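You operate a simulated robot arm through the tools that you are given. There is no shell and no other tool. Be economical: measure what you need, move in short steps, check, and stop when the job is done.

Carry out the task below with a simulated two-armed robot. There is one attempt and no reset: what you move stays moved.

TASK
End the STORE test: TONE off, lid shut and latched, the phone's FIELD key off, its handset hung up.

It is judged by the outcome, as a careful person would: the job done as asked, and still so three seconds after it is handed in. It fails if anything else is knocked over, pushed out of place, dropped, spilled or broken. A push-on lid holds only when it is set on centred and level and pressed home; a screw cap is set on level and turned clockwise until tight.

THE ROBOT
Two 7-joint arms with fingered hands on one trunk, on a base that drives. Base frame: it is fixed to the floor where the robot stands at the start and does not move with it; the origin is under the middle of the robot, x ahead of it, y to its left, z up; the surface under the hand at the start is at about z = 79.4. Units: cm, degrees, N and s.
The left shoulder is at the start at [5.3, 15.1, 110.9], the right one opposite. With the tool pointing down near the work surface each hand reaches from about 48 to 86 cm from the robot's upright axis, wherever it stands, measured 20 degrees to its own side. Places, roughly: cradle of the store desk phone [80, 20, 80]; field key of the store phone [80, 30, 80]; gate key of the store phone [80, 30, 80]; latch of the store call box [30, 0, 110]; lid of the store call box [20, 10, 90]; power button of the store box [60, -10, 80]; store box slider [60, 10, 80]; store box talk bar [60, 0, 80]; store box tone key [60, 0, 80]; store phone line knob [90, 30, 80]; store phone talk bar [80, 40, 80]; store phone volume knob [90, 40, 80]. Payload 3.8 kg a hand.
The TCP of each hand is the grasp point between the finger pads, 3 cm short of the fingertips. In the tool frame z runs along the fingers and y along their closing line. The gripper opens to 10.4 cm. The gripper's body begins 3.5 cm behind the TCP. The gripper is a hand of 5 fingers: y runs from the thumb to the fingers, the wrist lies at [-1.5, -10.4, -17.8] in the tool frame.
Orientation is that of the tool frame in the base frame, as a unit quaternion [w, x, y, z]. With the fingers straight down and the wrist toward the robot, the tool's x, y and z point along [0, 1, 0], [1, 0, 0] and [0, 0, -1] of the base frame.

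THE INTERFACE
- The arms move only by the tool send_rows. It takes "left_moves", "right_moves" or both (then of equal length, played together; a hand with none holds still); each is a list of rows, each a list of 6 numbers: the turn, a rotation vector about the tool's x, y, z in degrees, then the shift along the tool's x, y, z in cm. In form: [[rx, ry, rz, tx, ty, tz], ...]. A call has 1 to 10 rows; each row shifts and turns the commanded pose from where the row before left it, along the tool's axes as they then stand. Each row takes 0.2 s and may step no farther than 5 cm and 8.6 degrees from the row before; otherwise, the whole call is refused. A pose out of reach is approached as far as the arm can. The call stops where the force on the tool passes 40 N (or 10 N more than at its start, if that is more) or the arm is blocked; 0.2 s more then pass. In this call time passes only in rows, and 0.2 s behind the last. It gives the time, the measured TCP pose, the force on the tool (base axes), the opening and the grip force at its end, in the units of the frame above (readings bear some noise), with the torque about the TCP (base axes, N m) and any sound that the robot's microphone picked up.
- Cameras (640 x 400 px; columns grow to the right, rows downward): "scene" is now at [16.23, -0.21, 128.68]; the picture's right is [-0.05, -1.00, 0.01], its down [-0.40, 0.01, -0.92] and it looks along [0.92, -0.05, -0.40] (base axes); focal length 214 px, centre (320, 200). "left" rides on the left gripper at [-8, -7.8, -14.1] in its tool frame; the picture's right is [-0.78, -0.30, 0.56], its down [0.54, -0.78, 0.33] and it looks along [0.33, 0.56, 0.76] (tool axes); focal length 247 px, centre (320, 200). "right" rides on the right gripper at [8, -7.8, -14.1] in its tool frame; the picture's right is [-0.78, 0.30, -0.56], its down [-0.53, -0.78, 0.33] and it looks along [-0.33, 0.56, 0.76] (tool axes); focal length 247 px, centre (320, 200). There is no depth. A picture from a camera that has moved, and an enlarged one, comes with that camera's place and axes in the base frame and with its lens. The place of the scene camera against the robot may be out by one fixed shift of up to 1.2 cm in any direction.
- get_image(camera): a new picture of that camera. No time passes.
- move_column(by): slides the trunk up (or, below 0, down) by that many cm; the arms and the scene camera ride with it, the base frame stays. It gives what a move gives, with no picture.
- base_move(legs): drives the robot by 1 to 6 legs, each [ahead, left, turn to the left] in cm, cm and degrees, along the robot's own axes; the way and the turn of a leg run together, so that a leg with both is an arc; at most 150 cm and 180 degrees a leg. The arms and the cameras ride along, it lands a little off, and it stops where it bumps. It gives what a move gives.
- move_fingers(index, middle, ring, little, thumb_bend, thumb_turn, hand): sets how far each is bent, from 0 (flat) to 1 (curled in); at 0.3 the hand is open as for a grip, at 0.7 the pads meet at the TCP. One left out holds its place. A second passes; each finger stops where it meets its share of the squeeze, and holds until it gets a number again. It is the only way to open and close the hand. It gives what a move gives, with no picture; readings hold the bend of each and the force on index, middle, ring, little, thumb and palm. thumb_turn goes from beside the hand (0) to across from the fingers (1), as for a grip.
- aim_head(pan, tilt): turns the head with the scene camera to pan (to the left, within 80 degrees either way) and tilt (down, from -29 to 69), counted from straight ahead of the robot. It gives what a move gives.
- close_up(camera, box): a new picture of the part [left, top, right, bottom] of that camera's present view, enlarged. No time passes.
- close_job(): hands the job in; it is judged then, once.

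Go step by step. Nothing tells you exact positions but the pictures and the camera data: compare them with the known pose of the tool, close in by small moves and look again before you grip or let go. The budget is 120 turns and 92 pictures, counting those below and the enlarged ones. Unless the task says otherwise, let go and move clear before handing in, and close with one line.

The tools are called after ">>>" by a JSON object that holds its "method" and its "body". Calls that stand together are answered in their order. send_rows: Moves the arms, as the interface text tells. Its arguments: {"type":"object","properties":{"left_moves":{"type":"array","items":{"type":"array","items":{"type":"number"}}},"right_moves":{"type":"array","items":{"type":"array","items":{"type":"number"}}}},"required":[]} The other tools are called the same way: move_column (by) slides the trunk up or down; move_fingers (index, middle, ring, little, thumb_bend, thumb_turn, hand) moves the fingers one by one; base_move (legs) drives the base; aim_head (pan, tilt) turns the head that bears the scene camera; get_image (camera) takes a picture; close_up (camera, box) takes an enlarged picture of a part of a camera's view; close_job () hands the job in.

At the start:

```text
t: 0.0
left_tool_pos: [41.67, 34.39, 141.7]
left_tcp_rot: [0.013, 0.703, 0.71, 0.014]
left_force: [0.2, 0.4, 0.2]
left_ft_torque: [0.03, 0.02, -0.02]
left_width: 10.38
left_finger_force: 0.0
left_shape: jaw
left_bend: [0.3, 0.3, 0.3, 0.3, 0.3, 0.98]
left_finger forces: [0.1, 0.0, 0.1, 0.0, 0.0, 0.0]
right_tool_pos: [40.54, -7.21, 148.87]
right_tcp_rot: [0.013, 0.704, 0.71, 0.014]
right_force: [-0.8, 0.2, 0.1]
right_ft_torque: [-0.03, -0.04, 0.02]
right_width: 10.36
right_finger_force: 0.1
right_shape: jaw
right_bend: [0.3, 0.3, 0.3, 0.3, 0.3, 0.98]
right_finger forces: [0.1, 0.0, 0.1, 0.0, 0.0, 0.0]
trunk travel left (down, up): [-17.4, 28.2]
robot x, y, heading: [2.18, 0.12, 0.9]
head pan, tilt: [-3.3, 14.1]
```

scene: 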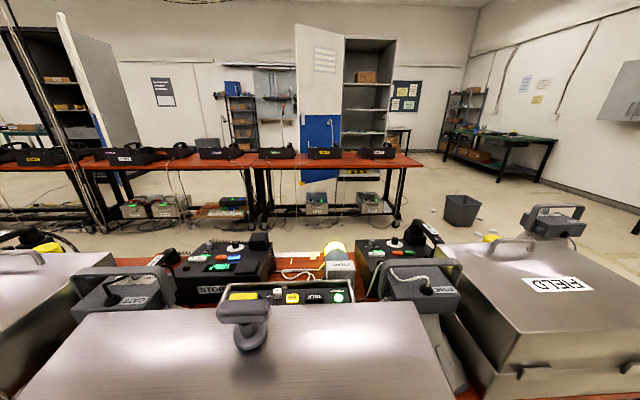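
right: 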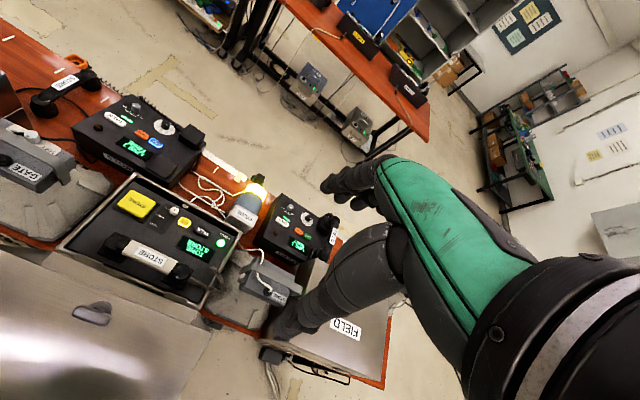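
left: 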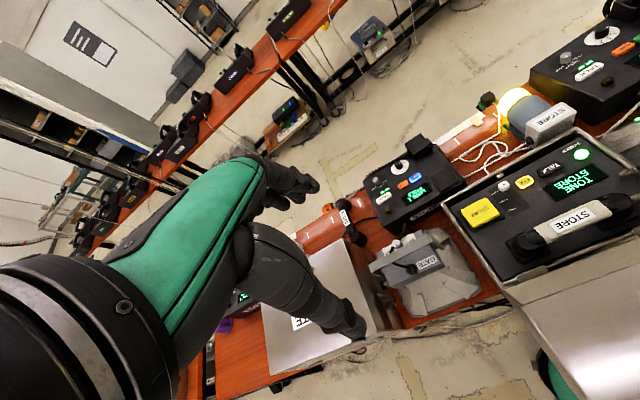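

I see the STORE call box open in front of me, with its lid swung toward the robot, and desk phones behind it. I'll take closer looks at the panel, phone and lid first.

>>> {"method": "close_up", "body": {"camera": "right", "box": [0, 40, 360, 340]}}

>>> {"method": "close_up", "body": {"camera": "left", "box": [320, 40, 640, 320]}}

>>> {"method": "close_up", "body": {"camera": "scene", "box": [60, 200, 480, 400]}}

```text
1.33 times, centred on (180, 190) of right
camera zoom: at [32.18, 0.72, 162.61], right [0.28, -0.77, 0.57], down [-0.76, -0.54, -0.36], along [0.59, -0.33, -0.74], focal length 329 px, centre (507, 213)
```

zoom: 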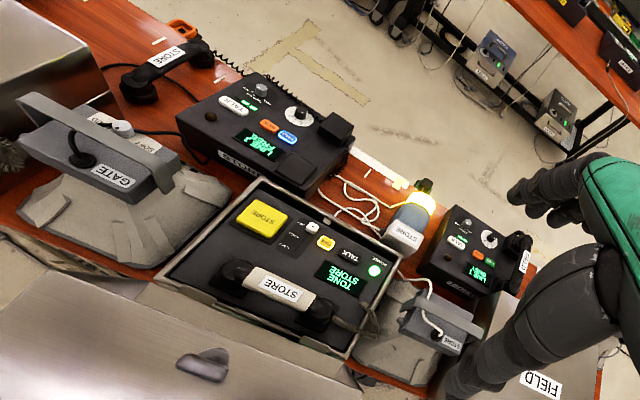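

```text
1.43 times, centred on (480, 180) of left
camera zoom: at [33.47, 26.23, 155.59], right [-0.27, -0.78, -0.57], down [-0.77, 0.53, -0.36], along [0.58, 0.34, -0.74], focal length 353 px, centre (91, 229)
```

zoom: 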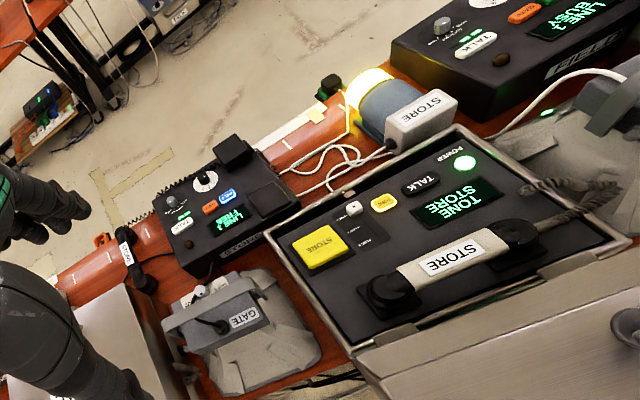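

```text
1.52 times, centred on (270, 300) of scene
camera zoom: at [16.23, -0.21, 128.68], right [-0.05, -1.0, 0.01], down [-0.4, 0.01, -0.92], along [0.92, -0.05, -0.4], focal length 327 px, centre (396, 48)
```

zoom: 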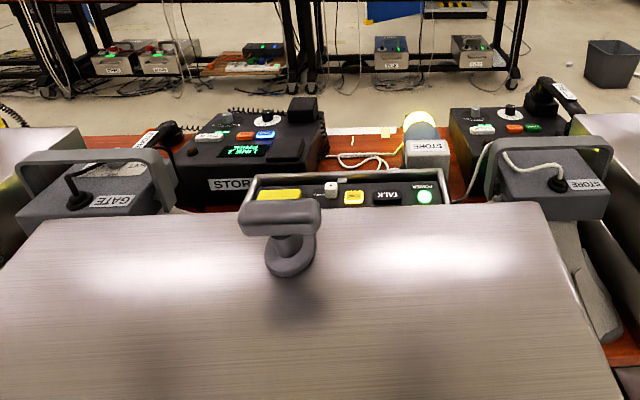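

The lid hangs between me and the box. I'll tilt the head down to see its lower edge and also look closely at the phone keys.

>>> {"method": "aim_head", "body": {"pan": 10, "tilt": 55}}

>>> {"method": "get_image", "body": {"camera": "scene"}}

>>> {"method": "close_up", "body": {"camera": "left", "box": [340, 130, 480, 240]}}

>>> {"method": "close_up", "body": {"camera": "right", "box": [20, 50, 250, 200]}}

```text
t: 1.1
left_tool_pos: [42.78, 34.29, 141.22]
left_tcp_rot: [0.01, 0.703, 0.711, 0.011]
left_force: [0.2, -0.2, -0.1]
left_ft_torque: [-0.02, -0.02, 0.03]
left_width: 10.41
left_finger_force: 0.0
left_shape: jaw
left_bend: [0.3, 0.3, 0.3, 0.3, 0.3, 0.98]
left_finger forces: [0.1, 0.0, 0.0, 0.0, 0.0, 0.1]
right_tool_pos: [41.65, -7.31, 148.19]
right_tcp_rot: [0.009, 0.704, 0.71, 0.012]
right_force: [0.4, -0.5, -0.7]
right_ft_torque: [-0.01, 0.02, -0.04]
right_width: 10.38
right_finger_force: 0.1
right_shape: jaw
right_bend: [0.3, 0.3, 0.3, 0.3, 0.3, 0.98]
right_finger forces: [0.0, 0.0, 0.0, 0.0, 0.0, 0.0]
trunk travel left (down, up): [-17.4, 28.2]
robot x, y, heading: [1.83, 0.22, 0.6]
head pan, tilt: [10.0, 55.0]
```

```text
85 pictures are left
camera scene: at [13.01, 1.55, 122.95], right [0.18, -0.98, -0.03], down [-0.89, -0.15, -0.44], along [0.43, 0.11, -0.9], focal length 214 px, centre (320, 200)
```

scene: 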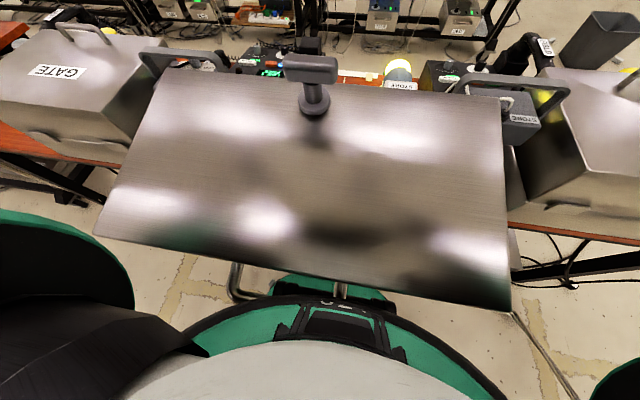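

```text
3.64 times, centred on (410, 185) of left
camera zoom: at [34.78, 26.23, 155.15], right [-0.27, -0.78, -0.57], down [-0.77, 0.53, -0.35], along [0.57, 0.34, -0.74], focal length 898 px, centre (-7, 254)
```

zoom: 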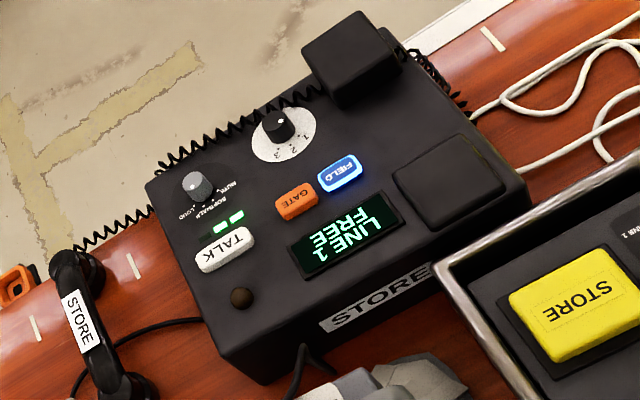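

```text
2.67 times, centred on (135, 125) of right
camera zoom: at [33.51, 0.68, 162.06], right [0.29, -0.77, 0.56], down [-0.76, -0.54, -0.36], along [0.58, -0.33, -0.75], focal length 659 px, centre (813, 400)
```

zoom: 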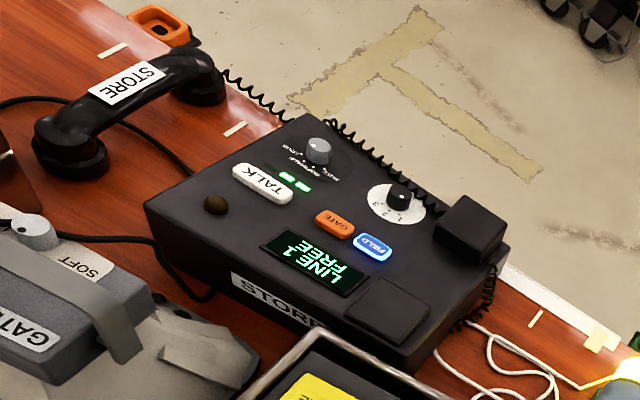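

The lid's plate seems to sit about z 105–108, over x 15–33, which doesn't yet make sense with the box at x≈60. I'll back off straight and look at the whole thing.

>>> {"method": "base_move", "body": {"legs": [[-40, 0, 0]]}}

>>> {"method": "aim_head", "body": {"pan": 0, "tilt": 38}}

>>> {"method": "get_image", "body": {"camera": "scene"}}

>>> {"method": "get_image", "body": {"camera": "right"}}

>>> {"method": "get_image", "body": {"camera": "left"}}

```text
t: 2.3
left_tool_pos: [45.22, 34.51, 140.08]
left_tcp_rot: [0.003, 0.703, 0.711, 0.005]
left_force: [-0.4, -1.1, 0.0]
left_ft_torque: [-0.02, 0.02, -0.03]
left_width: 10.39
left_finger_force: 0.1
left_shape: jaw
left_bend: [0.3, 0.3, 0.3, 0.3, 0.3, 0.98]
left_finger forces: [0.0, 0.0, 0.0, 0.1, 0.1, 0.0]
right_tool_pos: [44.11, -7.14, 146.93]
right_tcp_rot: [0.004, 0.703, 0.711, 0.006]
right_force: [-0.2, 0.4, 0.1]
right_ft_torque: [0.04, 0.0, 0.01]
right_width: 10.39
right_finger_force: 0.1
right_shape: jaw
right_bend: [0.3, 0.3, 0.3, 0.3, 0.3, 0.98]
right_finger forces: [0.1, 0.0, 0.0, 0.0, 0.1, 0.0]
trunk travel left (down, up): [-17.4, 28.2]
robot x, y, heading: [2.05, 0.28, 0.7]
head pan, tilt: [10.0, 55.0]
stopped in leg 1: the robot was blocked; the commanded pose is now the measured one
```

```text
t: 3.1
left_tool_pos: [45.12, 34.42, 140.29]
left_tcp_rot: [0.002, 0.704, 0.71, 0.006]
left_force: [0.2, -0.1, 0.2]
left_ft_torque: [-0.02, 0.03, 0.01]
left_width: 10.41
left_finger_force: 0.1
left_shape: jaw
left_bend: [0.3, 0.3, 0.3, 0.3, 0.3, 0.98]
left_finger forces: [0.0, 0.0, 0.0, 0.1, 0.0, 0.0]
right_tool_pos: [43.99, -7.21, 146.97]
right_tcp_rot: [0.004, 0.704, 0.711, 0.005]
right_force: [-0.3, 0.1, 0.4]
right_ft_torque: [0.01, 0.0, 0.02]
right_width: 10.4
right_finger_force: 0.0
right_shape: jaw
right_bend: [0.3, 0.3, 0.3, 0.3, 0.3, 0.98]
right_finger forces: [0.0, 0.0, 0.0, 0.1, 0.1, 0.0]
trunk travel left (down, up): [-17.4, 28.2]
robot x, y, heading: [1.68, -0.01, 0.6]
head pan, tilt: [0.0, 38.0]
```

```text
82 pictures are left
camera scene: at [14.87, 0.3, 125.02], right [0.01, -1.0, 0.0], down [-0.73, -0.01, -0.68], along [0.68, 0.01, -0.73], focal length 214 px, centre (320, 200)
```

scene: 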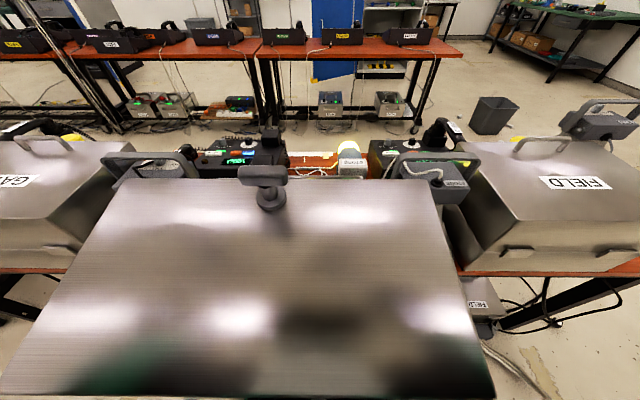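

```text
81 pictures are left
camera right: at [36.0, 0.69, 160.9], right [0.3, -0.77, 0.56], down [-0.77, -0.54, -0.34], along [0.57, -0.33, -0.75], focal length 247 px, centre (320, 200)
```

right: 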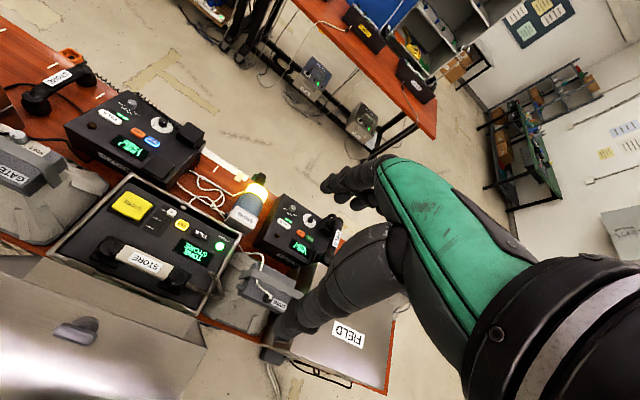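

```text
80 pictures are left
camera left: at [37.3, 26.3, 154.28], right [-0.28, -0.78, -0.56], down [-0.78, 0.53, -0.34], along [0.56, 0.34, -0.75], focal length 247 px, centre (320, 200)
```

left: 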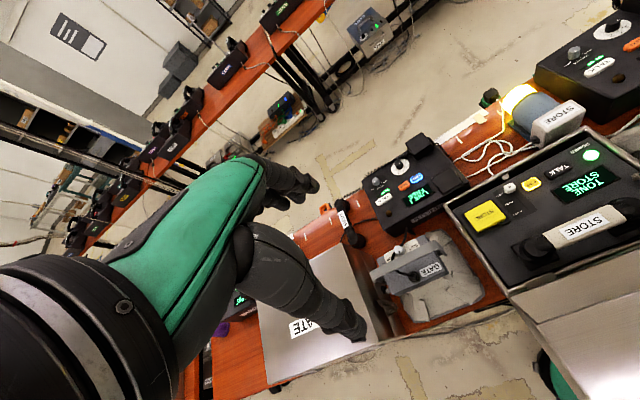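

Now it makes sense: the lid is a deep shell hinged at the near rim (x≈40), and the face on top is its front skirt with the latch. The TONE key triangulates to about [59.4, 4.2, 82]. I'll raise the trunk so the arms clear the lid, and form a pointing hand on the right.

>>> {"method": "move_column", "body": {"by": 15}}

>>> {"method": "move_fingers", "body": {"hand": "right", "index": 0.3, "middle": 1, "ring": 1, "little": 1, "thumb_bend": 0.3, "thumb_turn": 0}}

>>> {"method": "get_image", "body": {"camera": "right"}}

>>> {"method": "get_image", "body": {"camera": "scene"}}

>>> {"method": "close_up", "body": {"camera": "left", "box": [440, 120, 640, 245]}}

```text
t: 4.9
left_tool_pos: [48.5, 34.88, 152.11]
left_tcp_rot: [-0.009, 0.704, 0.71, -0.008]
left_force: [0.1, -0.5, -0.6]
left_ft_torque: [0.0, -0.01, -0.04]
left_width: 10.39
left_finger_force: 0.0
left_shape: jaw
left_bend: [0.3, 0.3, 0.3, 0.3, 0.3, 0.98]
left_finger forces: [0.0, 0.1, 0.1, 0.0, 0.1, 0.0]
right_tool_pos: [41.7, -6.85, 163.23]
right_tcp_rot: [0.024, 0.703, 0.71, 0.025]
right_force: [0.3, -0.1, 0.0]
right_ft_torque: [0.03, -0.02, -0.03]
right_width: 10.38
right_finger_force: 0.0
right_shape: jaw
right_bend: [0.3, 0.3, 0.3, 0.3, 0.3, 0.98]
right_finger forces: [0.1, 0.1, 0.0, 0.0, 0.0, 0.0]
trunk travel left (down, up): [-32.4, 13.2]
robot x, y, heading: [1.7, 0.43, 0.7]
head pan, tilt: [0.0, 38.0]
```

```text
t: 5.9
left_tool_pos: [48.7, 34.95, 151.92]
left_tcp_rot: [-0.009, 0.704, 0.71, -0.01]
left_force: [0.4, -0.1, -0.6]
left_ft_torque: [0.0, 0.01, -0.02]
left_width: 10.38
left_finger_force: 0.2
left_shape: jaw
left_bend: [0.3, 0.3, 0.3, 0.3, 0.3, 0.98]
left_finger forces: [0.0, 0.1, 0.1, 0.0, 0.1, 0.0]
right_tool_pos: [41.85, -6.8, 163.12]
right_tcp_rot: [0.024, 0.703, 0.711, 0.024]
right_force: [0.1, -0.1, 0.6]
right_ft_torque: [-0.01, 0.01, 0.01]
right_width: 14.27
right_finger_force: 0.2
right_shape: fingers
right_bend: [0.3, 1.0, 1.0, 1.0, 0.3, 0.0]
right_finger forces: [0.1, 0.1, 0.0, 0.0, 0.0, 0.1]
trunk travel left (down, up): [-32.4, 13.2]
robot x, y, heading: [1.53, 0.42, 0.7]
head pan, tilt: [0.0, 38.0]
```

```text
79 pictures are left
camera right: at [33.15, 1.12, 176.55], right [0.27, -0.77, 0.58], down [-0.75, -0.54, -0.38], along [0.61, -0.33, -0.72], focal length 247 px, centre (320, 200)
```

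right: 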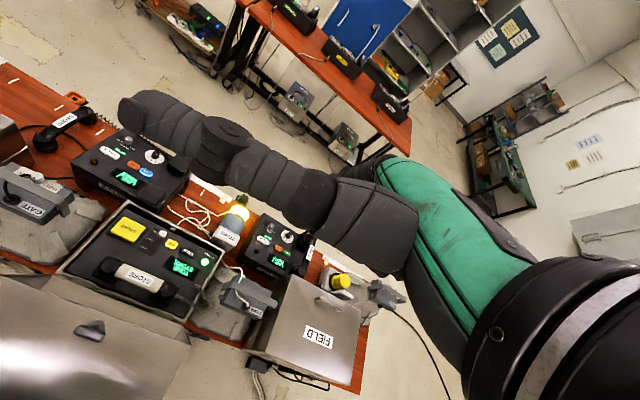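

```text
78 pictures are left
camera scene: at [12.15, 0.64, 140.36], right [0.01, -1.0, 0.0], down [-0.65, -0.01, -0.76], along [0.76, 0.01, -0.65], focal length 214 px, centre (320, 200)
```

scene: 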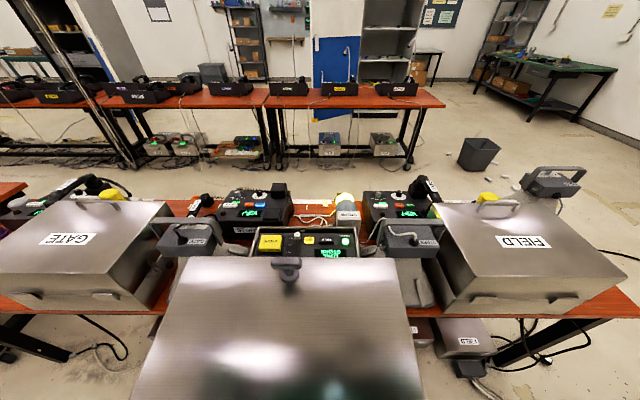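

```text
3.20 times, centred on (540, 182) of left
camera zoom: at [41.46, 26.77, 166.32], right [-0.3, -0.78, -0.55], down [-0.79, 0.53, -0.31], along [0.53, 0.34, -0.78], focal length 790 px, centre (-384, 256)
```

zoom: 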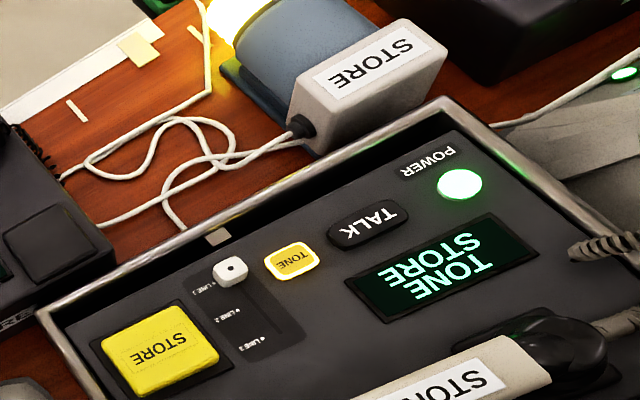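

The thumb now sticks out sideways across the view. I'll fold it across the palm and look again.

>>> {"method": "move_fingers", "body": {"hand": "right", "thumb_bend": 1, "thumb_turn": 1, "index": 0.15}}

>>> {"method": "get_image", "body": {"camera": "right"}}

```text
t: 6.9
left_tool_pos: [48.75, 34.98, 152.05]
left_tcp_rot: [-0.009, 0.704, 0.71, -0.01]
left_force: [-0.2, 0.0, -0.7]
left_ft_torque: [0.05, 0.01, 0.0]
left_width: 10.4
left_finger_force: 0.1
left_shape: jaw
left_bend: [0.3, 0.3, 0.3, 0.3, 0.3, 0.98]
left_finger forces: [0.0, 0.0, 0.0, 0.0, 0.0, 0.1]
right_tool_pos: [41.88, -6.8, 163.21]
right_tcp_rot: [0.024, 0.703, 0.71, 0.024]
right_force: [-0.3, 0.1, 0.5]
right_ft_torque: [0.02, -0.02, 0.02]
right_width: 3.51
right_finger_force: 0.1
right_shape: fingers
right_bend: [0.15, 1.0, 1.0, 1.0, 1.0, 1.0]
right_finger forces: [0.0, 0.0, 0.1, 0.0, 0.0, 0.0]
trunk travel left (down, up): [-32.4, 13.2]
robot x, y, heading: [1.86, -0.26, 0.5]
head pan, tilt: [0.0, 38.0]
```

```text
76 pictures are left
camera right: at [33.11, 1.11, 176.56], right [0.27, -0.77, 0.58], down [-0.75, -0.54, -0.38], along [0.61, -0.33, -0.72], focal length 247 px, centre (320, 200)
```

right: 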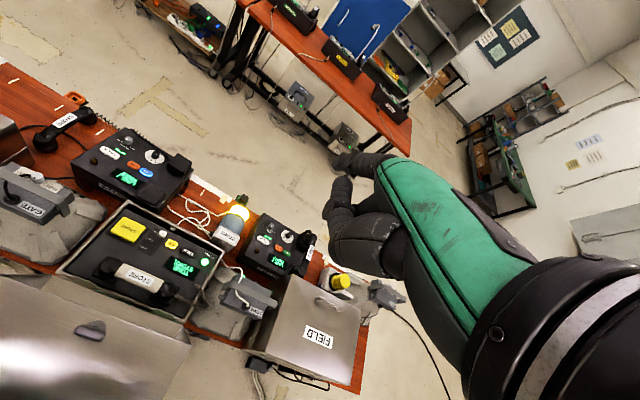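

The pointing finger works. I'll raise the trunk to the top, yaw the hand 45° so the wrist comes from the right, and straighten the index for pointing.

>>> {"method": "move_column", "body": {"by": 12}}

>>> {"method": "move_fingers", "body": {"hand": "right", "index": 0.3}}

>>> {"method": "send_rows", "body": {"right_moves": [[0, 0, -7.5, 0, 3, 0], [0, 0, -7.5, 0, 3, 0], [0, 0, -7.5, 0, 3, 0], [0, 0, -7.5, 0, 3, 0], [0, 0, -7.5, 0, 3, 0], [0, 0, -7.5, 0, 0, 4], [0, 0, 0, 0, 0, 5], [0, 0, 0, 0, 0, 5], [0, 0, 0, 0, 0, 5]]}}

>>> {"method": "get_image", "body": {"camera": "left"}}

>>> {"method": "get_image", "body": {"camera": "scene"}}

```text
t: 8.4
left_tool_pos: [48.74, 34.78, 164.05]
left_tcp_rot: [-0.009, 0.702, 0.712, -0.009]
left_force: [0.7, 0.0, 0.7]
left_ft_torque: [-0.01, 0.02, -0.01]
left_width: 10.39
left_finger_force: 0.1
left_shape: jaw
left_bend: [0.3, 0.3, 0.3, 0.3, 0.3, 0.98]
left_finger forces: [0.0, 0.0, 0.0, 0.0, 0.0, 0.0]
right_tool_pos: [39.74, -6.8, 176.46]
right_tcp_rot: [0.035, 0.702, 0.711, 0.036]
right_force: [1.3, -0.2, 0.8]
right_ft_torque: [0.0, -0.01, 0.02]
right_width: 3.53
right_finger_force: 0.1
right_shape: fingers
right_bend: [0.15, 1.0, 1.0, 1.0, 1.0, 1.0]
right_finger forces: [0.0, 0.1, 0.0, 0.0, 0.0, 0.0]
trunk travel left (down, up): [-44.4, 1.2]
robot x, y, heading: [1.45, -0.21, 0.8]
head pan, tilt: [0.0, 38.0]
```

```text
t: 9.4
left_tool_pos: [48.74, 34.89, 163.95]
left_tcp_rot: [-0.01, 0.703, 0.711, -0.009]
left_force: [0.1, -0.1, -0.1]
left_ft_torque: [-0.02, -0.06, 0.0]
left_width: 10.41
left_finger_force: 0.0
left_shape: jaw
left_bend: [0.3, 0.3, 0.3, 0.3, 0.3, 0.98]
left_finger forces: [0.1, 0.0, 0.0, 0.0, 0.1, 0.1]
right_tool_pos: [39.62, -6.86, 176.3]
right_tcp_rot: [0.035, 0.703, 0.71, 0.036]
right_force: [0.8, -0.1, 0.4]
right_ft_torque: [0.0, 0.01, 0.0]
right_width: 2.84
right_finger_force: 0.0
right_shape: fingers
right_bend: [0.28, 1.0, 1.0, 1.0, 0.99, 1.0]
right_finger forces: [0.1, 0.1, 0.0, 0.0, 0.0, 0.0]
trunk travel left (down, up): [-44.4, 1.2]
robot x, y, heading: [1.99, 0.13, 0.6]
head pan, tilt: [0.0, 38.0]
```

```text
t: 11.4
left_tool_pos: [48.68, 34.88, 164.04]
left_tcp_rot: [-0.01, 0.703, 0.711, -0.009]
left_force: [0.4, 0.5, 0.1]
left_ft_torque: [0.0, -0.01, 0.0]
left_width: 10.39
left_finger_force: 0.1
left_shape: jaw
left_bend: [0.3, 0.3, 0.3, 0.3, 0.3, 0.98]
left_finger forces: [0.0, 0.0, 0.0, 0.1, 0.1, 0.1]
right_tool_pos: [45.26, -10.74, 153.76]
right_tcp_rot: [0.021, 0.473, 0.88, 0.038]
right_force: [-0.7, -0.3, -0.9]
right_ft_torque: [-0.01, 0.0, 0.02]
right_width: 2.85
right_finger_force: 0.1
right_shape: fingers
right_bend: [0.28, 1.0, 1.0, 1.0, 0.99, 1.0]
right_finger forces: [0.0, 0.0, 0.1, 0.0, 0.1, 0.0]
right hand out of reach, approached as far as the arm can: row 1, 2, 3, 4, 5
trunk travel left (down, up): [-44.4, 1.2]
robot x, y, heading: [1.76, 0.25, 0.4]
head pan, tilt: [0.0, 38.0]
```

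```text
75 pictures are left
camera left: at [41.42, 26.72, 178.33], right [-0.3, -0.78, -0.55], down [-0.79, 0.53, -0.31], along [0.53, 0.34, -0.78], focal length 247 px, centre (320, 200)
```

left: 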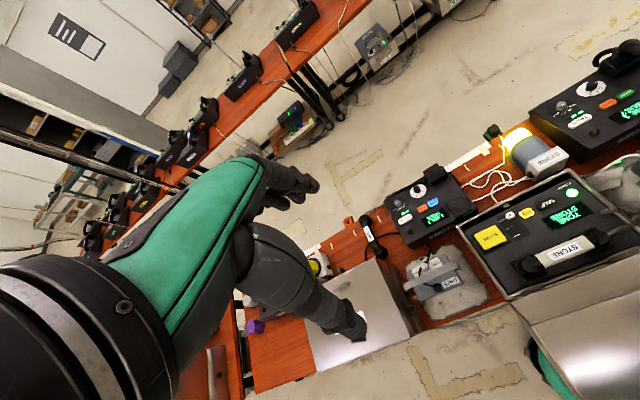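

```text
74 pictures are left
camera scene: at [10.08, 0.58, 153.02], right [0.01, -1.0, 0.0], down [-0.62, -0.01, -0.79], along [0.79, 0.01, -0.62], focal length 214 px, centre (320, 200)
```

scene: 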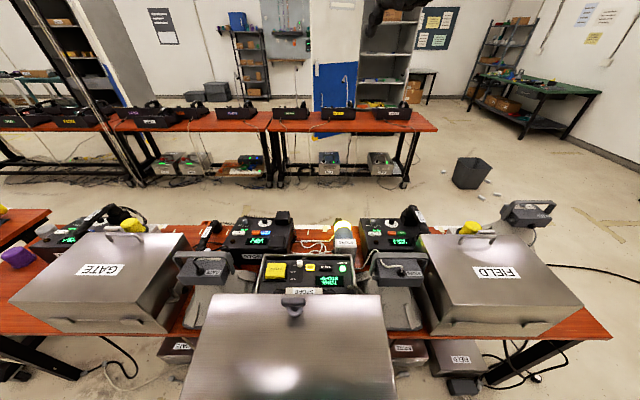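

The hand is clear over the table. I'll bring it down toward a hover above the TONE key.

>>> {"method": "send_rows", "body": {"right_moves": [[0, 0, 0, 0.3, 0.9, 4.7], [0, 0, 0, 0.3, 0.9, 4.7], [0, 0, 0, 0.3, 0.9, 4.7], [0, 0, 0, 0.3, 0.9, 4.7], [0, 0, 0, 0.3, 0.9, 4.7], [0, 0, 0, 0.3, 0.9, 4.7], [0, 0, 0, 0.3, 0.9, 4.7], [0, 0, 0, 0.3, 0.9, 4.7], [0, 0, 0, 0.3, 0.9, 4.7]]}}

>>> {"method": "get_image", "body": {"camera": "left"}}

>>> {"method": "get_image", "body": {"camera": "scene"}}

```text
t: 13.4
left_tool_pos: [48.8, 34.89, 163.93]
left_tcp_rot: [-0.01, 0.703, 0.711, -0.01]
left_force: [-0.4, 0.1, 0.1]
left_ft_torque: [-0.02, 0.03, -0.02]
left_width: 10.41
left_finger_force: 0.1
left_shape: jaw
left_bend: [0.3, 0.3, 0.3, 0.3, 0.3, 0.98]
left_finger forces: [0.0, 0.0, 0.0, 0.0, 0.0, 0.0]
right_tool_pos: [53.72, -1.98, 112.27]
right_tcp_rot: [0.021, 0.474, 0.88, 0.038]
right_force: [-0.1, -1.0, 0.4]
right_ft_torque: [0.02, 0.0, -0.01]
right_width: 2.83
right_finger_force: 0.1
right_shape: fingers
right_bend: [0.28, 1.0, 1.0, 1.0, 0.99, 1.0]
right_finger forces: [0.0, 0.0, 0.0, 0.0, 0.0, 0.1]
trunk travel left (down, up): [-44.4, 1.2]
robot x, y, heading: [1.97, 0.1, 0.7]
head pan, tilt: [0.0, 38.0]
```

```text
73 pictures are left
camera left: at [41.54, 26.79, 178.29], right [-0.3, -0.78, -0.55], down [-0.79, 0.53, -0.31], along [0.53, 0.34, -0.78], focal length 247 px, centre (320, 200)
```

left: 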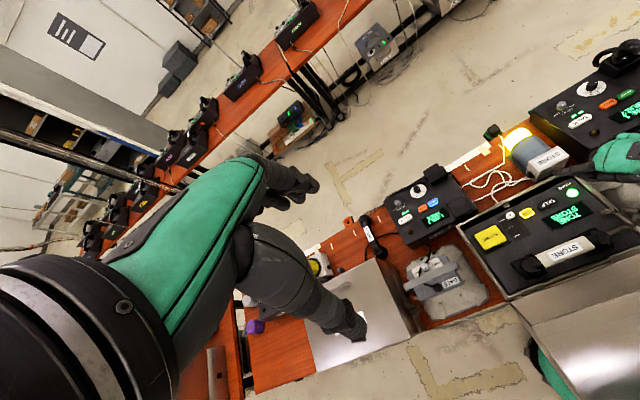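

```text
72 pictures are left
camera scene: at [10.18, 0.64, 153.02], right [0.01, -1.0, 0.0], down [-0.62, -0.01, -0.79], along [0.79, 0.01, -0.62], focal length 214 px, centre (320, 200)
```

scene: 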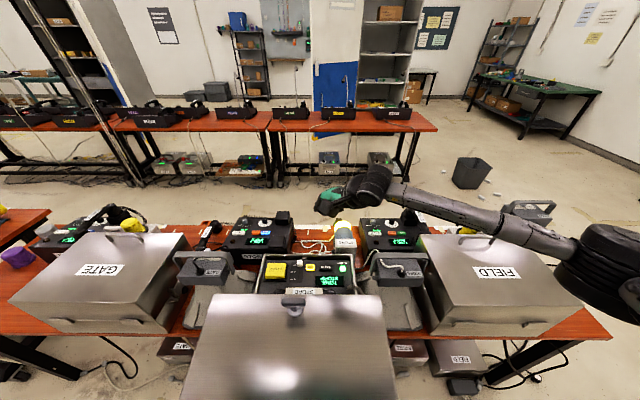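

The arm comes in from the right well clear of the lid. I'll descend further and view the fingertip closely.

>>> {"method": "send_rows", "body": {"right_moves": [[0, 0, 0, 0.1, 1, 4.5], [0, 0, 0, 0.1, 1, 4.5], [0, 0, 0, 0.1, 1, 4.5]]}}

>>> {"method": "close_up", "body": {"camera": "scene", "box": [240, 180, 400, 300]}}

>>> {"method": "get_image", "body": {"camera": "right"}}

```text
t: 14.2
left_tool_pos: [48.76, 34.89, 164.07]
left_tcp_rot: [-0.009, 0.703, 0.711, -0.009]
left_force: [-0.4, 0.2, 0.3]
left_ft_torque: [0.02, -0.01, 0.02]
left_width: 10.41
left_finger_force: 0.1
left_shape: jaw
left_bend: [0.3, 0.3, 0.3, 0.3, 0.3, 0.98]
left_finger forces: [0.0, 0.1, 0.0, 0.1, 0.0, 0.0]
right_tool_pos: [57.14, 0.56, 99.18]
right_tcp_rot: [0.021, 0.474, 0.88, 0.038]
right_force: [0.5, 0.7, -0.3]
right_ft_torque: [0.0, -0.06, 0.01]
right_width: 2.81
right_finger_force: 0.0
right_shape: fingers
right_bend: [0.28, 1.0, 1.0, 1.0, 0.99, 1.0]
right_finger forces: [0.1, 0.0, 0.1, 0.0, 0.0, 0.0]
trunk travel left (down, up): [-44.4, 1.2]
robot x, y, heading: [1.98, 0.08, 0.7]
head pan, tilt: [0.0, 38.0]
```

```text
3.33 times, centred on (320, 240) of scene
camera zoom: at [10.17, 0.67, 153.02], right [0.01, -1.0, 0.0], down [-0.62, -0.01, -0.79], along [0.79, 0.01, -0.62], focal length 715 px, centre (320, 67)
```

zoom: 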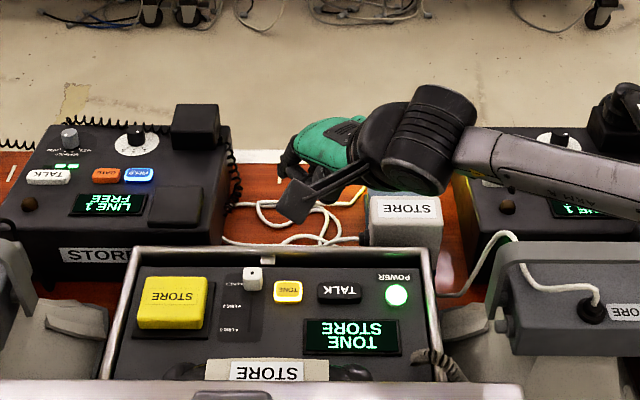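

```text
70 pictures are left
camera right: at [45.31, 2.31, 112.57], right [0.63, -0.51, 0.58], down [-0.33, -0.86, -0.4], along [0.7, 0.06, -0.71], focal length 247 px, centre (320, 200)
```

right: 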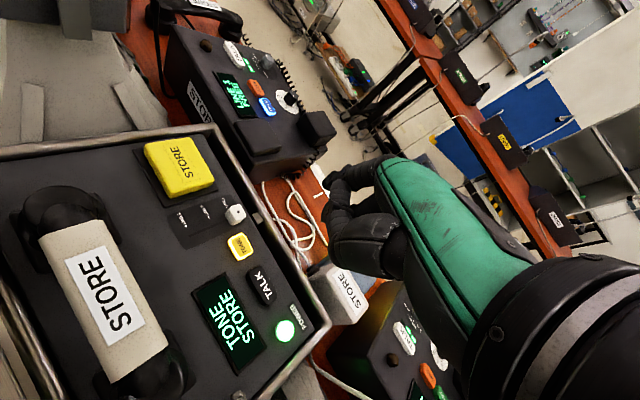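

>>> {"method": "close_up", "body": {"camera": "right", "box": [220, 120, 420, 290]}}

```text
2.35 times, centred on (320, 205) of right
camera zoom: at [45.31, 2.31, 112.57], right [0.63, -0.51, 0.58], down [-0.33, -0.86, -0.4], along [0.7, 0.06, -0.71], focal length 581 px, centre (320, 188)
```

zoom: 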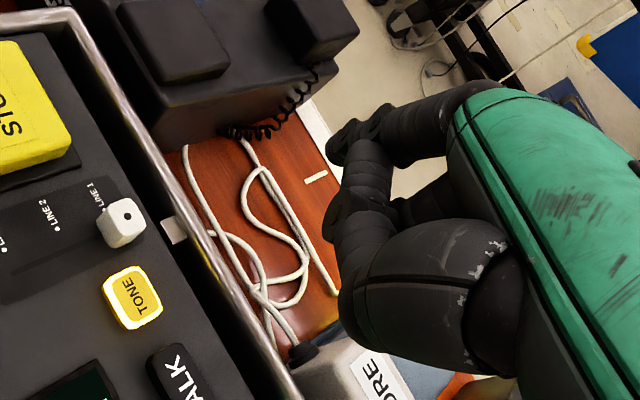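

>>> {"method": "move_fingers", "body": {"hand": "right", "thumb_turn": 0.2, "thumb_bend": 1, "index": 0.3}}

>>> {"method": "close_up", "body": {"camera": "right", "box": [180, 100, 440, 290]}}

```text
t: 15.2
left_tool_pos: [48.63, 34.78, 163.96]
left_tcp_rot: [-0.009, 0.703, 0.711, -0.01]
left_force: [-0.1, -0.1, -0.4]
left_ft_torque: [-0.02, 0.03, 0.01]
left_width: 10.42
left_finger_force: 0.0
left_shape: jaw
left_bend: [0.3, 0.3, 0.3, 0.3, 0.3, 0.98]
left_finger forces: [0.1, 0.0, 0.1, 0.1, 0.0, 0.0]
right_tool_pos: [57.21, 0.47, 99.35]
right_tcp_rot: [0.022, 0.473, 0.88, 0.038]
right_force: [0.2, 0.1, 0.2]
right_ft_torque: [0.0, 0.0, 0.01]
right_width: 4.66
right_finger_force: 0.2
right_shape: fingers
right_bend: [0.3, 1.0, 1.0, 1.0, 1.0, 0.21]
right_finger forces: [0.0, 0.0, 0.0, 0.0, 0.0, 0.0]
trunk travel left (down, up): [-44.4, 1.2]
robot x, y, heading: [1.65, 0.28, 0.5]
head pan, tilt: [0.0, 38.0]
```

```text
2.11 times, centred on (310, 195) of right
camera zoom: at [45.25, 2.24, 112.64], right [0.63, -0.51, 0.58], down [-0.33, -0.86, -0.4], along [0.7, 0.06, -0.71], focal length 520 px, centre (341, 210)
```

zoom: 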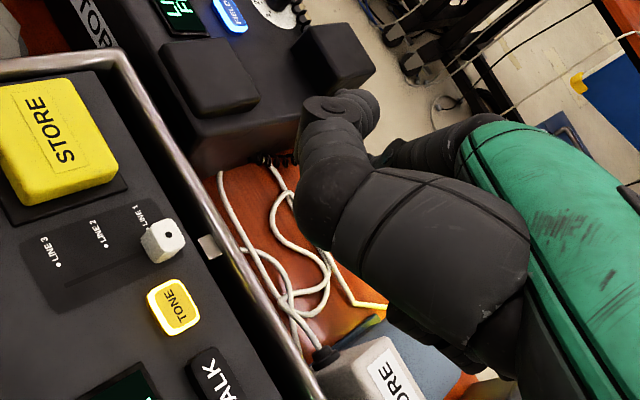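

>>> {"method": "move_fingers", "body": {"hand": "right", "thumb_turn": 1, "thumb_bend": 0, "index": 0.45}}

>>> {"method": "close_up", "body": {"camera": "right", "box": [180, 100, 440, 290]}}

```text
t: 16.2
left_tool_pos: [48.61, 34.91, 164.01]
left_tcp_rot: [-0.009, 0.704, 0.71, -0.009]
left_force: [0.2, 0.2, 0.5]
left_ft_torque: [0.0, -0.03, 0.0]
left_width: 10.41
left_finger_force: 0.0
left_shape: jaw
left_bend: [0.3, 0.3, 0.3, 0.3, 0.3, 0.98]
left_finger forces: [0.0, 0.1, 0.1, 0.0, 0.0, 0.0]
right_tool_pos: [57.19, 0.51, 99.35]
right_tcp_rot: [0.022, 0.473, 0.88, 0.038]
right_force: [-0.5, 0.3, 0.1]
right_ft_torque: [0.01, 0.0, -0.04]
right_width: 10.37
right_finger_force: 0.0
right_shape: fingers
right_bend: [0.45, 1.0, 1.0, 1.0, 0.0, 0.95]
right_finger forces: [0.0, 0.0, 0.0, 0.0, 0.1, 0.1]
trunk travel left (down, up): [-44.4, 1.2]
robot x, y, heading: [1.92, 0.17, 0.4]
head pan, tilt: [0.0, 38.0]
```

```text
2.11 times, centred on (310, 195) of right
camera zoom: at [45.26, 2.25, 112.63], right [0.63, -0.51, 0.58], down [-0.33, -0.86, -0.4], along [0.7, 0.06, -0.71], focal length 520 px, centre (341, 210)
```

zoom: 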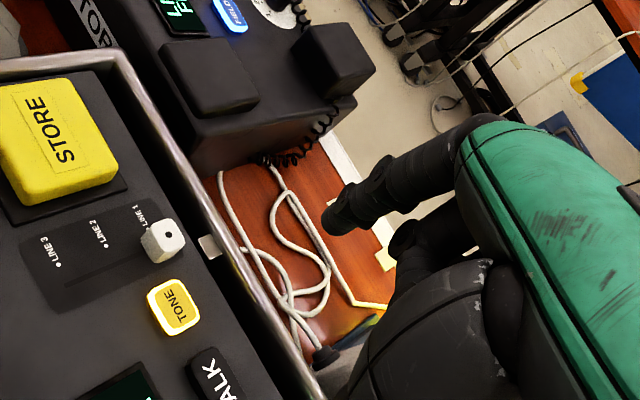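

Index tip is now clearly visible; it's at about [60, 3.7, 97]. I'll shift over TONE and descend 10 cm, then check again.

>>> {"method": "send_rows", "body": {"right_moves": [[0, 0, 0, 0.31, -0.4, 3.3], [0, 0, 0, 0.31, -0.4, 3.3], [0, 0, 0, 0.31, -0.4, 3.3]]}}

>>> {"method": "get_image", "body": {"camera": "right"}}

>>> {"method": "close_up", "body": {"camera": "scene", "box": [240, 200, 380, 300]}}

```text
t: 17.0
left_tool_pos: [48.68, 34.83, 164.01]
left_tcp_rot: [-0.01, 0.704, 0.71, -0.01]
left_force: [0.4, 0.2, -0.1]
left_ft_torque: [-0.03, -0.01, 0.0]
left_width: 10.39
left_finger_force: 0.1
left_shape: jaw
left_bend: [0.3, 0.3, 0.3, 0.3, 0.3, 0.98]
left_finger forces: [0.0, 0.0, 0.0, 0.0, 0.1, 0.0]
right_tool_pos: [56.01, 1.11, 89.56]
right_tcp_rot: [0.021, 0.474, 0.879, 0.038]
right_force: [0.1, 0.5, -0.2]
right_ft_torque: [0.04, 0.02, 0.01]
right_width: 10.4
right_finger_force: 0.0
right_shape: fingers
right_bend: [0.45, 1.0, 1.0, 1.0, 0.0, 0.95]
right_finger forces: [0.0, 0.0, 0.0, 0.0, 0.0, 0.1]
trunk travel left (down, up): [-44.4, 1.2]
robot x, y, heading: [1.69, 0.58, 0.6]
head pan, tilt: [0.0, 38.0]
```

```text
66 pictures are left
camera right: at [44.2, 2.79, 102.8], right [0.63, -0.51, 0.58], down [-0.33, -0.86, -0.4], along [0.7, 0.06, -0.71], focal length 247 px, centre (320, 200)
```

right: 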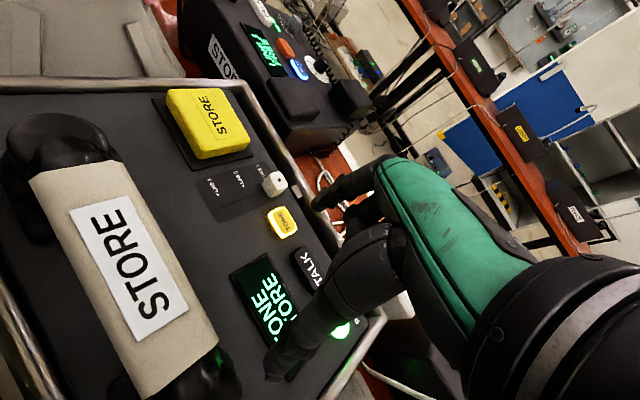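

```text
4.00 times, centred on (310, 250) of scene
camera zoom: at [10.11, 0.65, 153.02], right [0.01, -1.0, 0.0], down [-0.62, -0.01, -0.79], along [0.79, 0.01, -0.62], focal length 858 px, centre (360, 0)
```

zoom: 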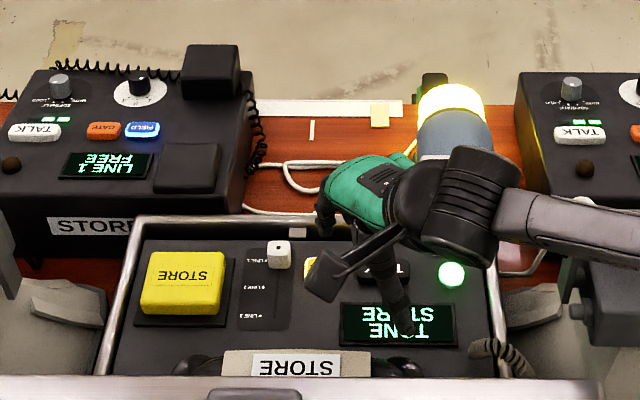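

The index is right over TONE but the straight thumb would touch the panel first. I'll tilt the hand ~21° about its x-axis to lift the thumb side, keeping the fingertip in place.

>>> {"method": "send_rows", "body": {"right_moves": [[7, 0, 0, 0, 0.45, -0.5], [7, 0, 0, 0, 0.45, -0.5], [7, 0, 0, 0, 0.4, -0.5]]}}

>>> {"method": "get_image", "body": {"camera": "right"}}

>>> {"method": "close_up", "body": {"camera": "scene", "box": [240, 200, 380, 300]}}

```text
t: 17.8
left_tool_pos: [48.64, 35.07, 163.94]
left_tcp_rot: [-0.009, 0.704, 0.71, -0.009]
left_force: [0.3, -0.2, -0.1]
left_ft_torque: [-0.02, 0.0, -0.04]
left_width: 10.38
left_finger_force: 0.1
left_shape: jaw
left_bend: [0.3, 0.3, 0.3, 0.3, 0.3, 0.98]
left_finger forces: [0.0, 0.1, 0.0, 0.0, 0.0, 0.0]
right_tool_pos: [57.29, 1.77, 90.79]
right_tcp_rot: [-0.065, 0.47, 0.871, -0.124]
right_force: [-0.2, 0.3, 0.1]
right_ft_torque: [0.02, 0.05, 0.0]
right_width: 10.4
right_finger_force: 0.0
right_shape: fingers
right_bend: [0.45, 1.0, 1.0, 1.0, 0.0, 0.95]
right_finger forces: [0.0, 0.1, 0.0, 0.0, 0.1, 0.1]
trunk travel left (down, up): [-44.4, 1.2]
robot x, y, heading: [1.87, -0.23, 0.8]
head pan, tilt: [0.0, 38.0]
```

```text
64 pictures are left
camera right: at [49.97, 6.54, 106.49], right [0.79, -0.41, 0.45], down [-0.41, -0.91, -0.1], along [0.45, -0.1, -0.88], focal length 247 px, centre (320, 200)
```

right: 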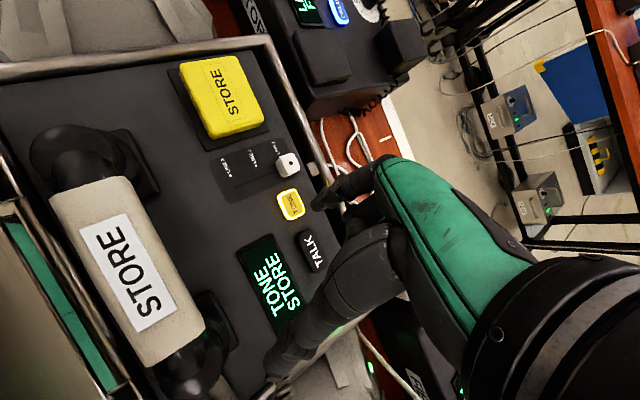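

```text
4.00 times, centred on (310, 250) of scene
camera zoom: at [10.11, 0.74, 153.02], right [0.01, -1.0, 0.0], down [-0.62, -0.01, -0.79], along [0.79, 0.01, -0.62], focal length 858 px, centre (360, 0)
```

zoom: 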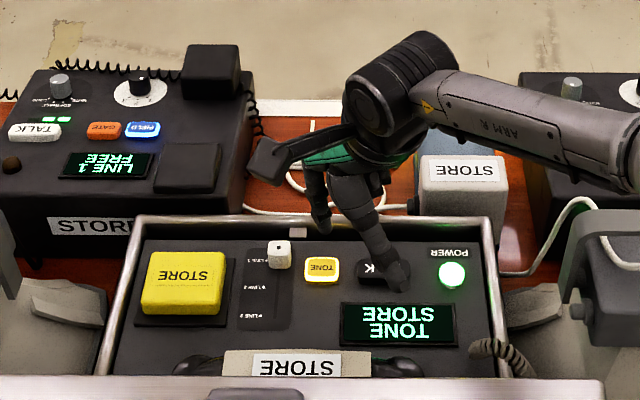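

The index tip sits above TONE with the thumb higher and clear. I'll lower 4.5 cm, then look.

>>> {"method": "send_rows", "body": {"right_moves": [[0, 0, 0, 0.2, 0.42, 1.1], [0, 0, 0, 0, 0.33, 1.1], [0, 0, 0, 0, 0.33, 1.1], [0, 0, 0, 0, 0.3, 1.0]]}}

>>> {"method": "close_up", "body": {"camera": "right", "box": [220, 140, 380, 260]}}

>>> {"method": "close_up", "body": {"camera": "scene", "box": [270, 210, 370, 290]}}

```text
t: 18.8
left_tool_pos: [48.58, 34.86, 164.09]
left_tcp_rot: [-0.009, 0.703, 0.711, -0.009]
left_force: [0.4, 0.6, 0.0]
left_ft_torque: [-0.01, -0.02, -0.01]
left_width: 10.39
left_finger_force: 0.1
left_shape: jaw
left_bend: [0.3, 0.3, 0.3, 0.3, 0.3, 0.98]
left_finger forces: [0.0, 0.0, 0.0, 0.1, 0.0, 0.0]
right_tool_pos: [57.23, 1.89, 89.69]
right_tcp_rot: [-0.063, 0.47, 0.872, -0.122]
right_force: [0.1, 0.1, 0.0]
right_ft_torque: [0.04, -0.01, -0.03]
right_width: 10.37
right_finger_force: 0.1
right_shape: fingers
right_bend: [0.45, 1.0, 1.0, 1.0, 0.0, 0.95]
right_finger forces: [0.0, 0.0, 0.1, 0.0, 0.0, 0.1]
right hand out of reach, approached as far as the arm can: row 2, 3, 4
trunk travel left (down, up): [-44.4, 1.2]
robot x, y, heading: [2.0, -0.03, 0.8]
head pan, tilt: [0.0, 38.0]
```

```text
3.33 times, centred on (300, 200) of right
camera zoom: at [49.91, 6.69, 105.23], right [0.79, -0.41, 0.46], down [-0.41, -0.91, -0.1], along [0.46, -0.1, -0.88], focal length 823 px, centre (387, 200)
```

zoom: 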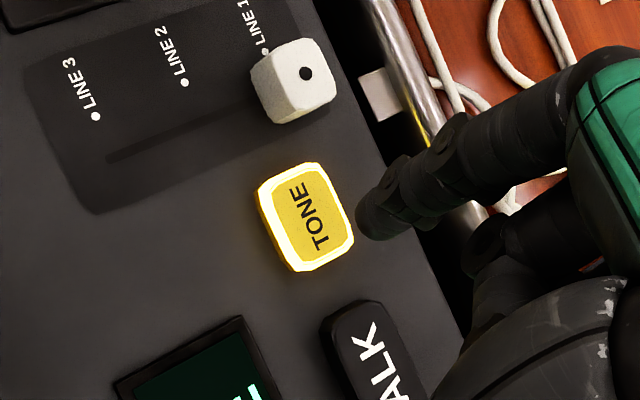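

```text
5.00 times, centred on (320, 250) of scene
camera zoom: at [10.1, 0.6, 153.03], right [0.01, -1.0, 0.0], down [-0.62, -0.01, -0.79], along [0.79, 0.01, -0.62], focal length 1072 px, centre (320, -50)
```

zoom: 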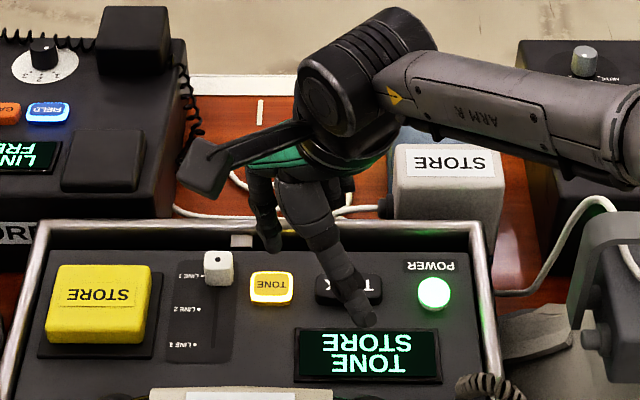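

The arm is at its reach limit because the trunk is high, so I'll lower the trunk, which carries the finger straight down.

>>> {"method": "move_column", "body": {"by": -3.2}}

>>> {"method": "close_up", "body": {"camera": "right", "box": [220, 140, 380, 260]}}

```text
t: 19.6
left_tool_pos: [48.61, 34.79, 160.75]
left_tcp_rot: [-0.009, 0.703, 0.711, -0.009]
left_force: [0.6, -0.4, 0.0]
left_ft_torque: [-0.01, -0.01, -0.02]
left_width: 10.39
left_finger_force: 0.0
left_shape: jaw
left_bend: [0.3, 0.3, 0.3, 0.3, 0.3, 0.98]
left_finger forces: [0.0, 0.0, 0.0, 0.0, 0.0, 0.0]
right_tool_pos: [57.41, 2.06, 86.39]
right_tcp_rot: [-0.066, 0.47, 0.872, -0.122]
right_force: [-0.1, -0.7, -0.2]
right_ft_torque: [-0.01, 0.02, -0.04]
right_width: 10.4
right_finger_force: 0.1
right_shape: fingers
right_bend: [0.45, 1.0, 1.0, 1.0, 0.0, 0.95]
right_finger forces: [0.0, 0.1, 0.0, 0.0, 0.0, 0.0]
trunk travel left (down, up): [-41.2, 4.4]
robot x, y, heading: [1.84, 0.21, 0.6]
head pan, tilt: [0.0, 38.0]
```

```text
3.33 times, centred on (300, 200) of right
camera zoom: at [50.03, 6.75, 101.92], right [0.79, -0.41, 0.46], down [-0.41, -0.91, -0.1], along [0.46, -0.1, -0.88], focal length 823 px, centre (387, 200)
```

zoom: 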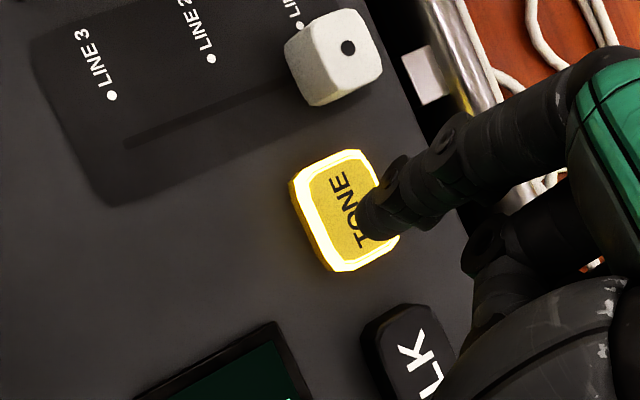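

>>> {"method": "send_rows", "body": {"right_moves": [[0, 0, 0, 0.0, 0.17, 0.58], [0, 0, 0, 0, 0.17, 0.58]]}}

>>> {"method": "close_up", "body": {"camera": "right", "box": [220, 140, 380, 260]}}

```text
t: 20.2
left_tool_pos: [48.76, 34.88, 160.75]
left_tcp_rot: [-0.009, 0.704, 0.711, -0.009]
left_force: [0.7, 0.8, -0.4]
left_ft_torque: [0.03, 0.0, -0.01]
left_width: 10.41
left_finger_force: 0.0
left_shape: jaw
left_bend: [0.3, 0.3, 0.3, 0.3, 0.3, 0.98]
left_finger forces: [0.1, 0.1, 0.0, 0.1, 0.1, 0.1]
right_tool_pos: [57.22, 1.98, 85.93]
right_tcp_rot: [-0.065, 0.471, 0.871, -0.123]
right_force: [-0.1, -0.9, -0.2]
right_ft_torque: [-0.05, 0.0, -0.02]
right_width: 10.38
right_finger_force: 0.0
right_shape: fingers
right_bend: [0.45, 1.0, 1.0, 1.0, 0.0, 0.95]
right_finger forces: [0.1, 0.1, 0.1, 0.1, 0.1, 0.1]
right hand out of reach, approached as far as the arm can: row 2
trunk travel left (down, up): [-41.2, 4.4]
robot x, y, heading: [2.16, 0.03, 0.6]
head pan, tilt: [0.0, 38.0]
```

```text
3.33 times, centred on (300, 200) of right
camera zoom: at [49.83, 6.76, 101.45], right [0.79, -0.41, 0.46], down [-0.41, -0.91, -0.1], along [0.46, -0.1, -0.88], focal length 823 px, centre (387, 200)
```

zoom: 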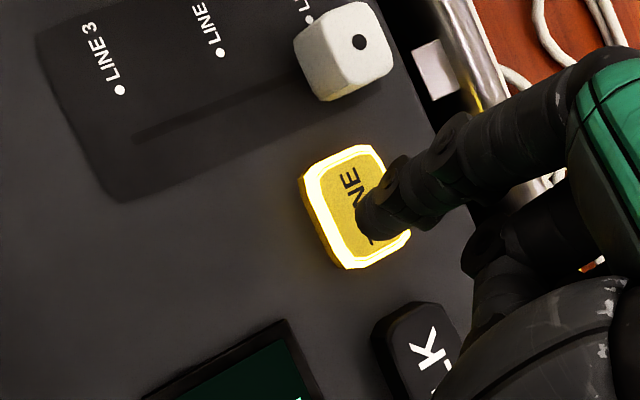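

>>> {"method": "move_column", "body": {"by": -1.0}}

>>> {"method": "close_up", "body": {"camera": "right", "box": [220, 140, 380, 260]}}

```text
t: 20.7
left_tool_pos: [48.8, 35.0, 159.83]
left_tcp_rot: [-0.01, 0.703, 0.711, -0.009]
left_force: [0.0, 0.8, -0.5]
left_ft_torque: [0.0, -0.02, 0.01]
left_width: 10.41
left_finger_force: 0.0
left_shape: jaw
left_bend: [0.3, 0.3, 0.3, 0.3, 0.3, 0.98]
left_finger forces: [0.0, 0.1, 0.0, 0.0, 0.1, 0.0]
right_tool_pos: [57.37, 2.02, 84.92]
right_tcp_rot: [-0.065, 0.47, 0.872, -0.122]
right_force: [-0.4, 0.1, -0.7]
right_ft_torque: [-0.02, 0.03, 0.01]
right_width: 10.39
right_finger_force: 0.1
right_shape: fingers
right_bend: [0.45, 1.0, 1.0, 1.0, 0.0, 0.95]
right_finger forces: [0.0, 0.0, 0.1, 0.0, 0.1, 0.0]
trunk travel left (down, up): [-40.2, 5.4]
robot x, y, heading: [1.61, 0.01, 0.5]
head pan, tilt: [0.0, 38.0]
```

```text
3.33 times, centred on (300, 200) of right
camera zoom: at [49.92, 6.75, 100.43], right [0.79, -0.41, 0.45], down [-0.41, -0.91, -0.1], along [0.46, -0.1, -0.88], focal length 823 px, centre (387, 200)
```

zoom: 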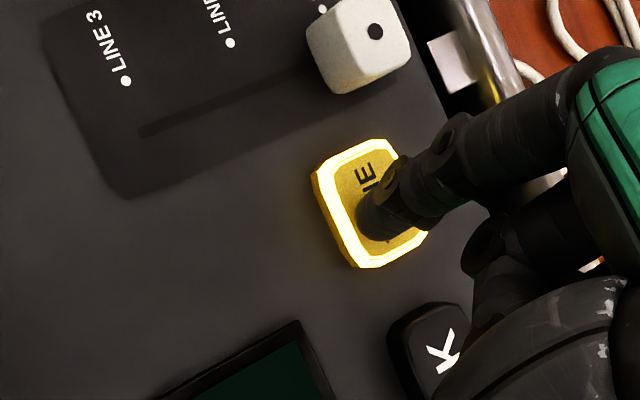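

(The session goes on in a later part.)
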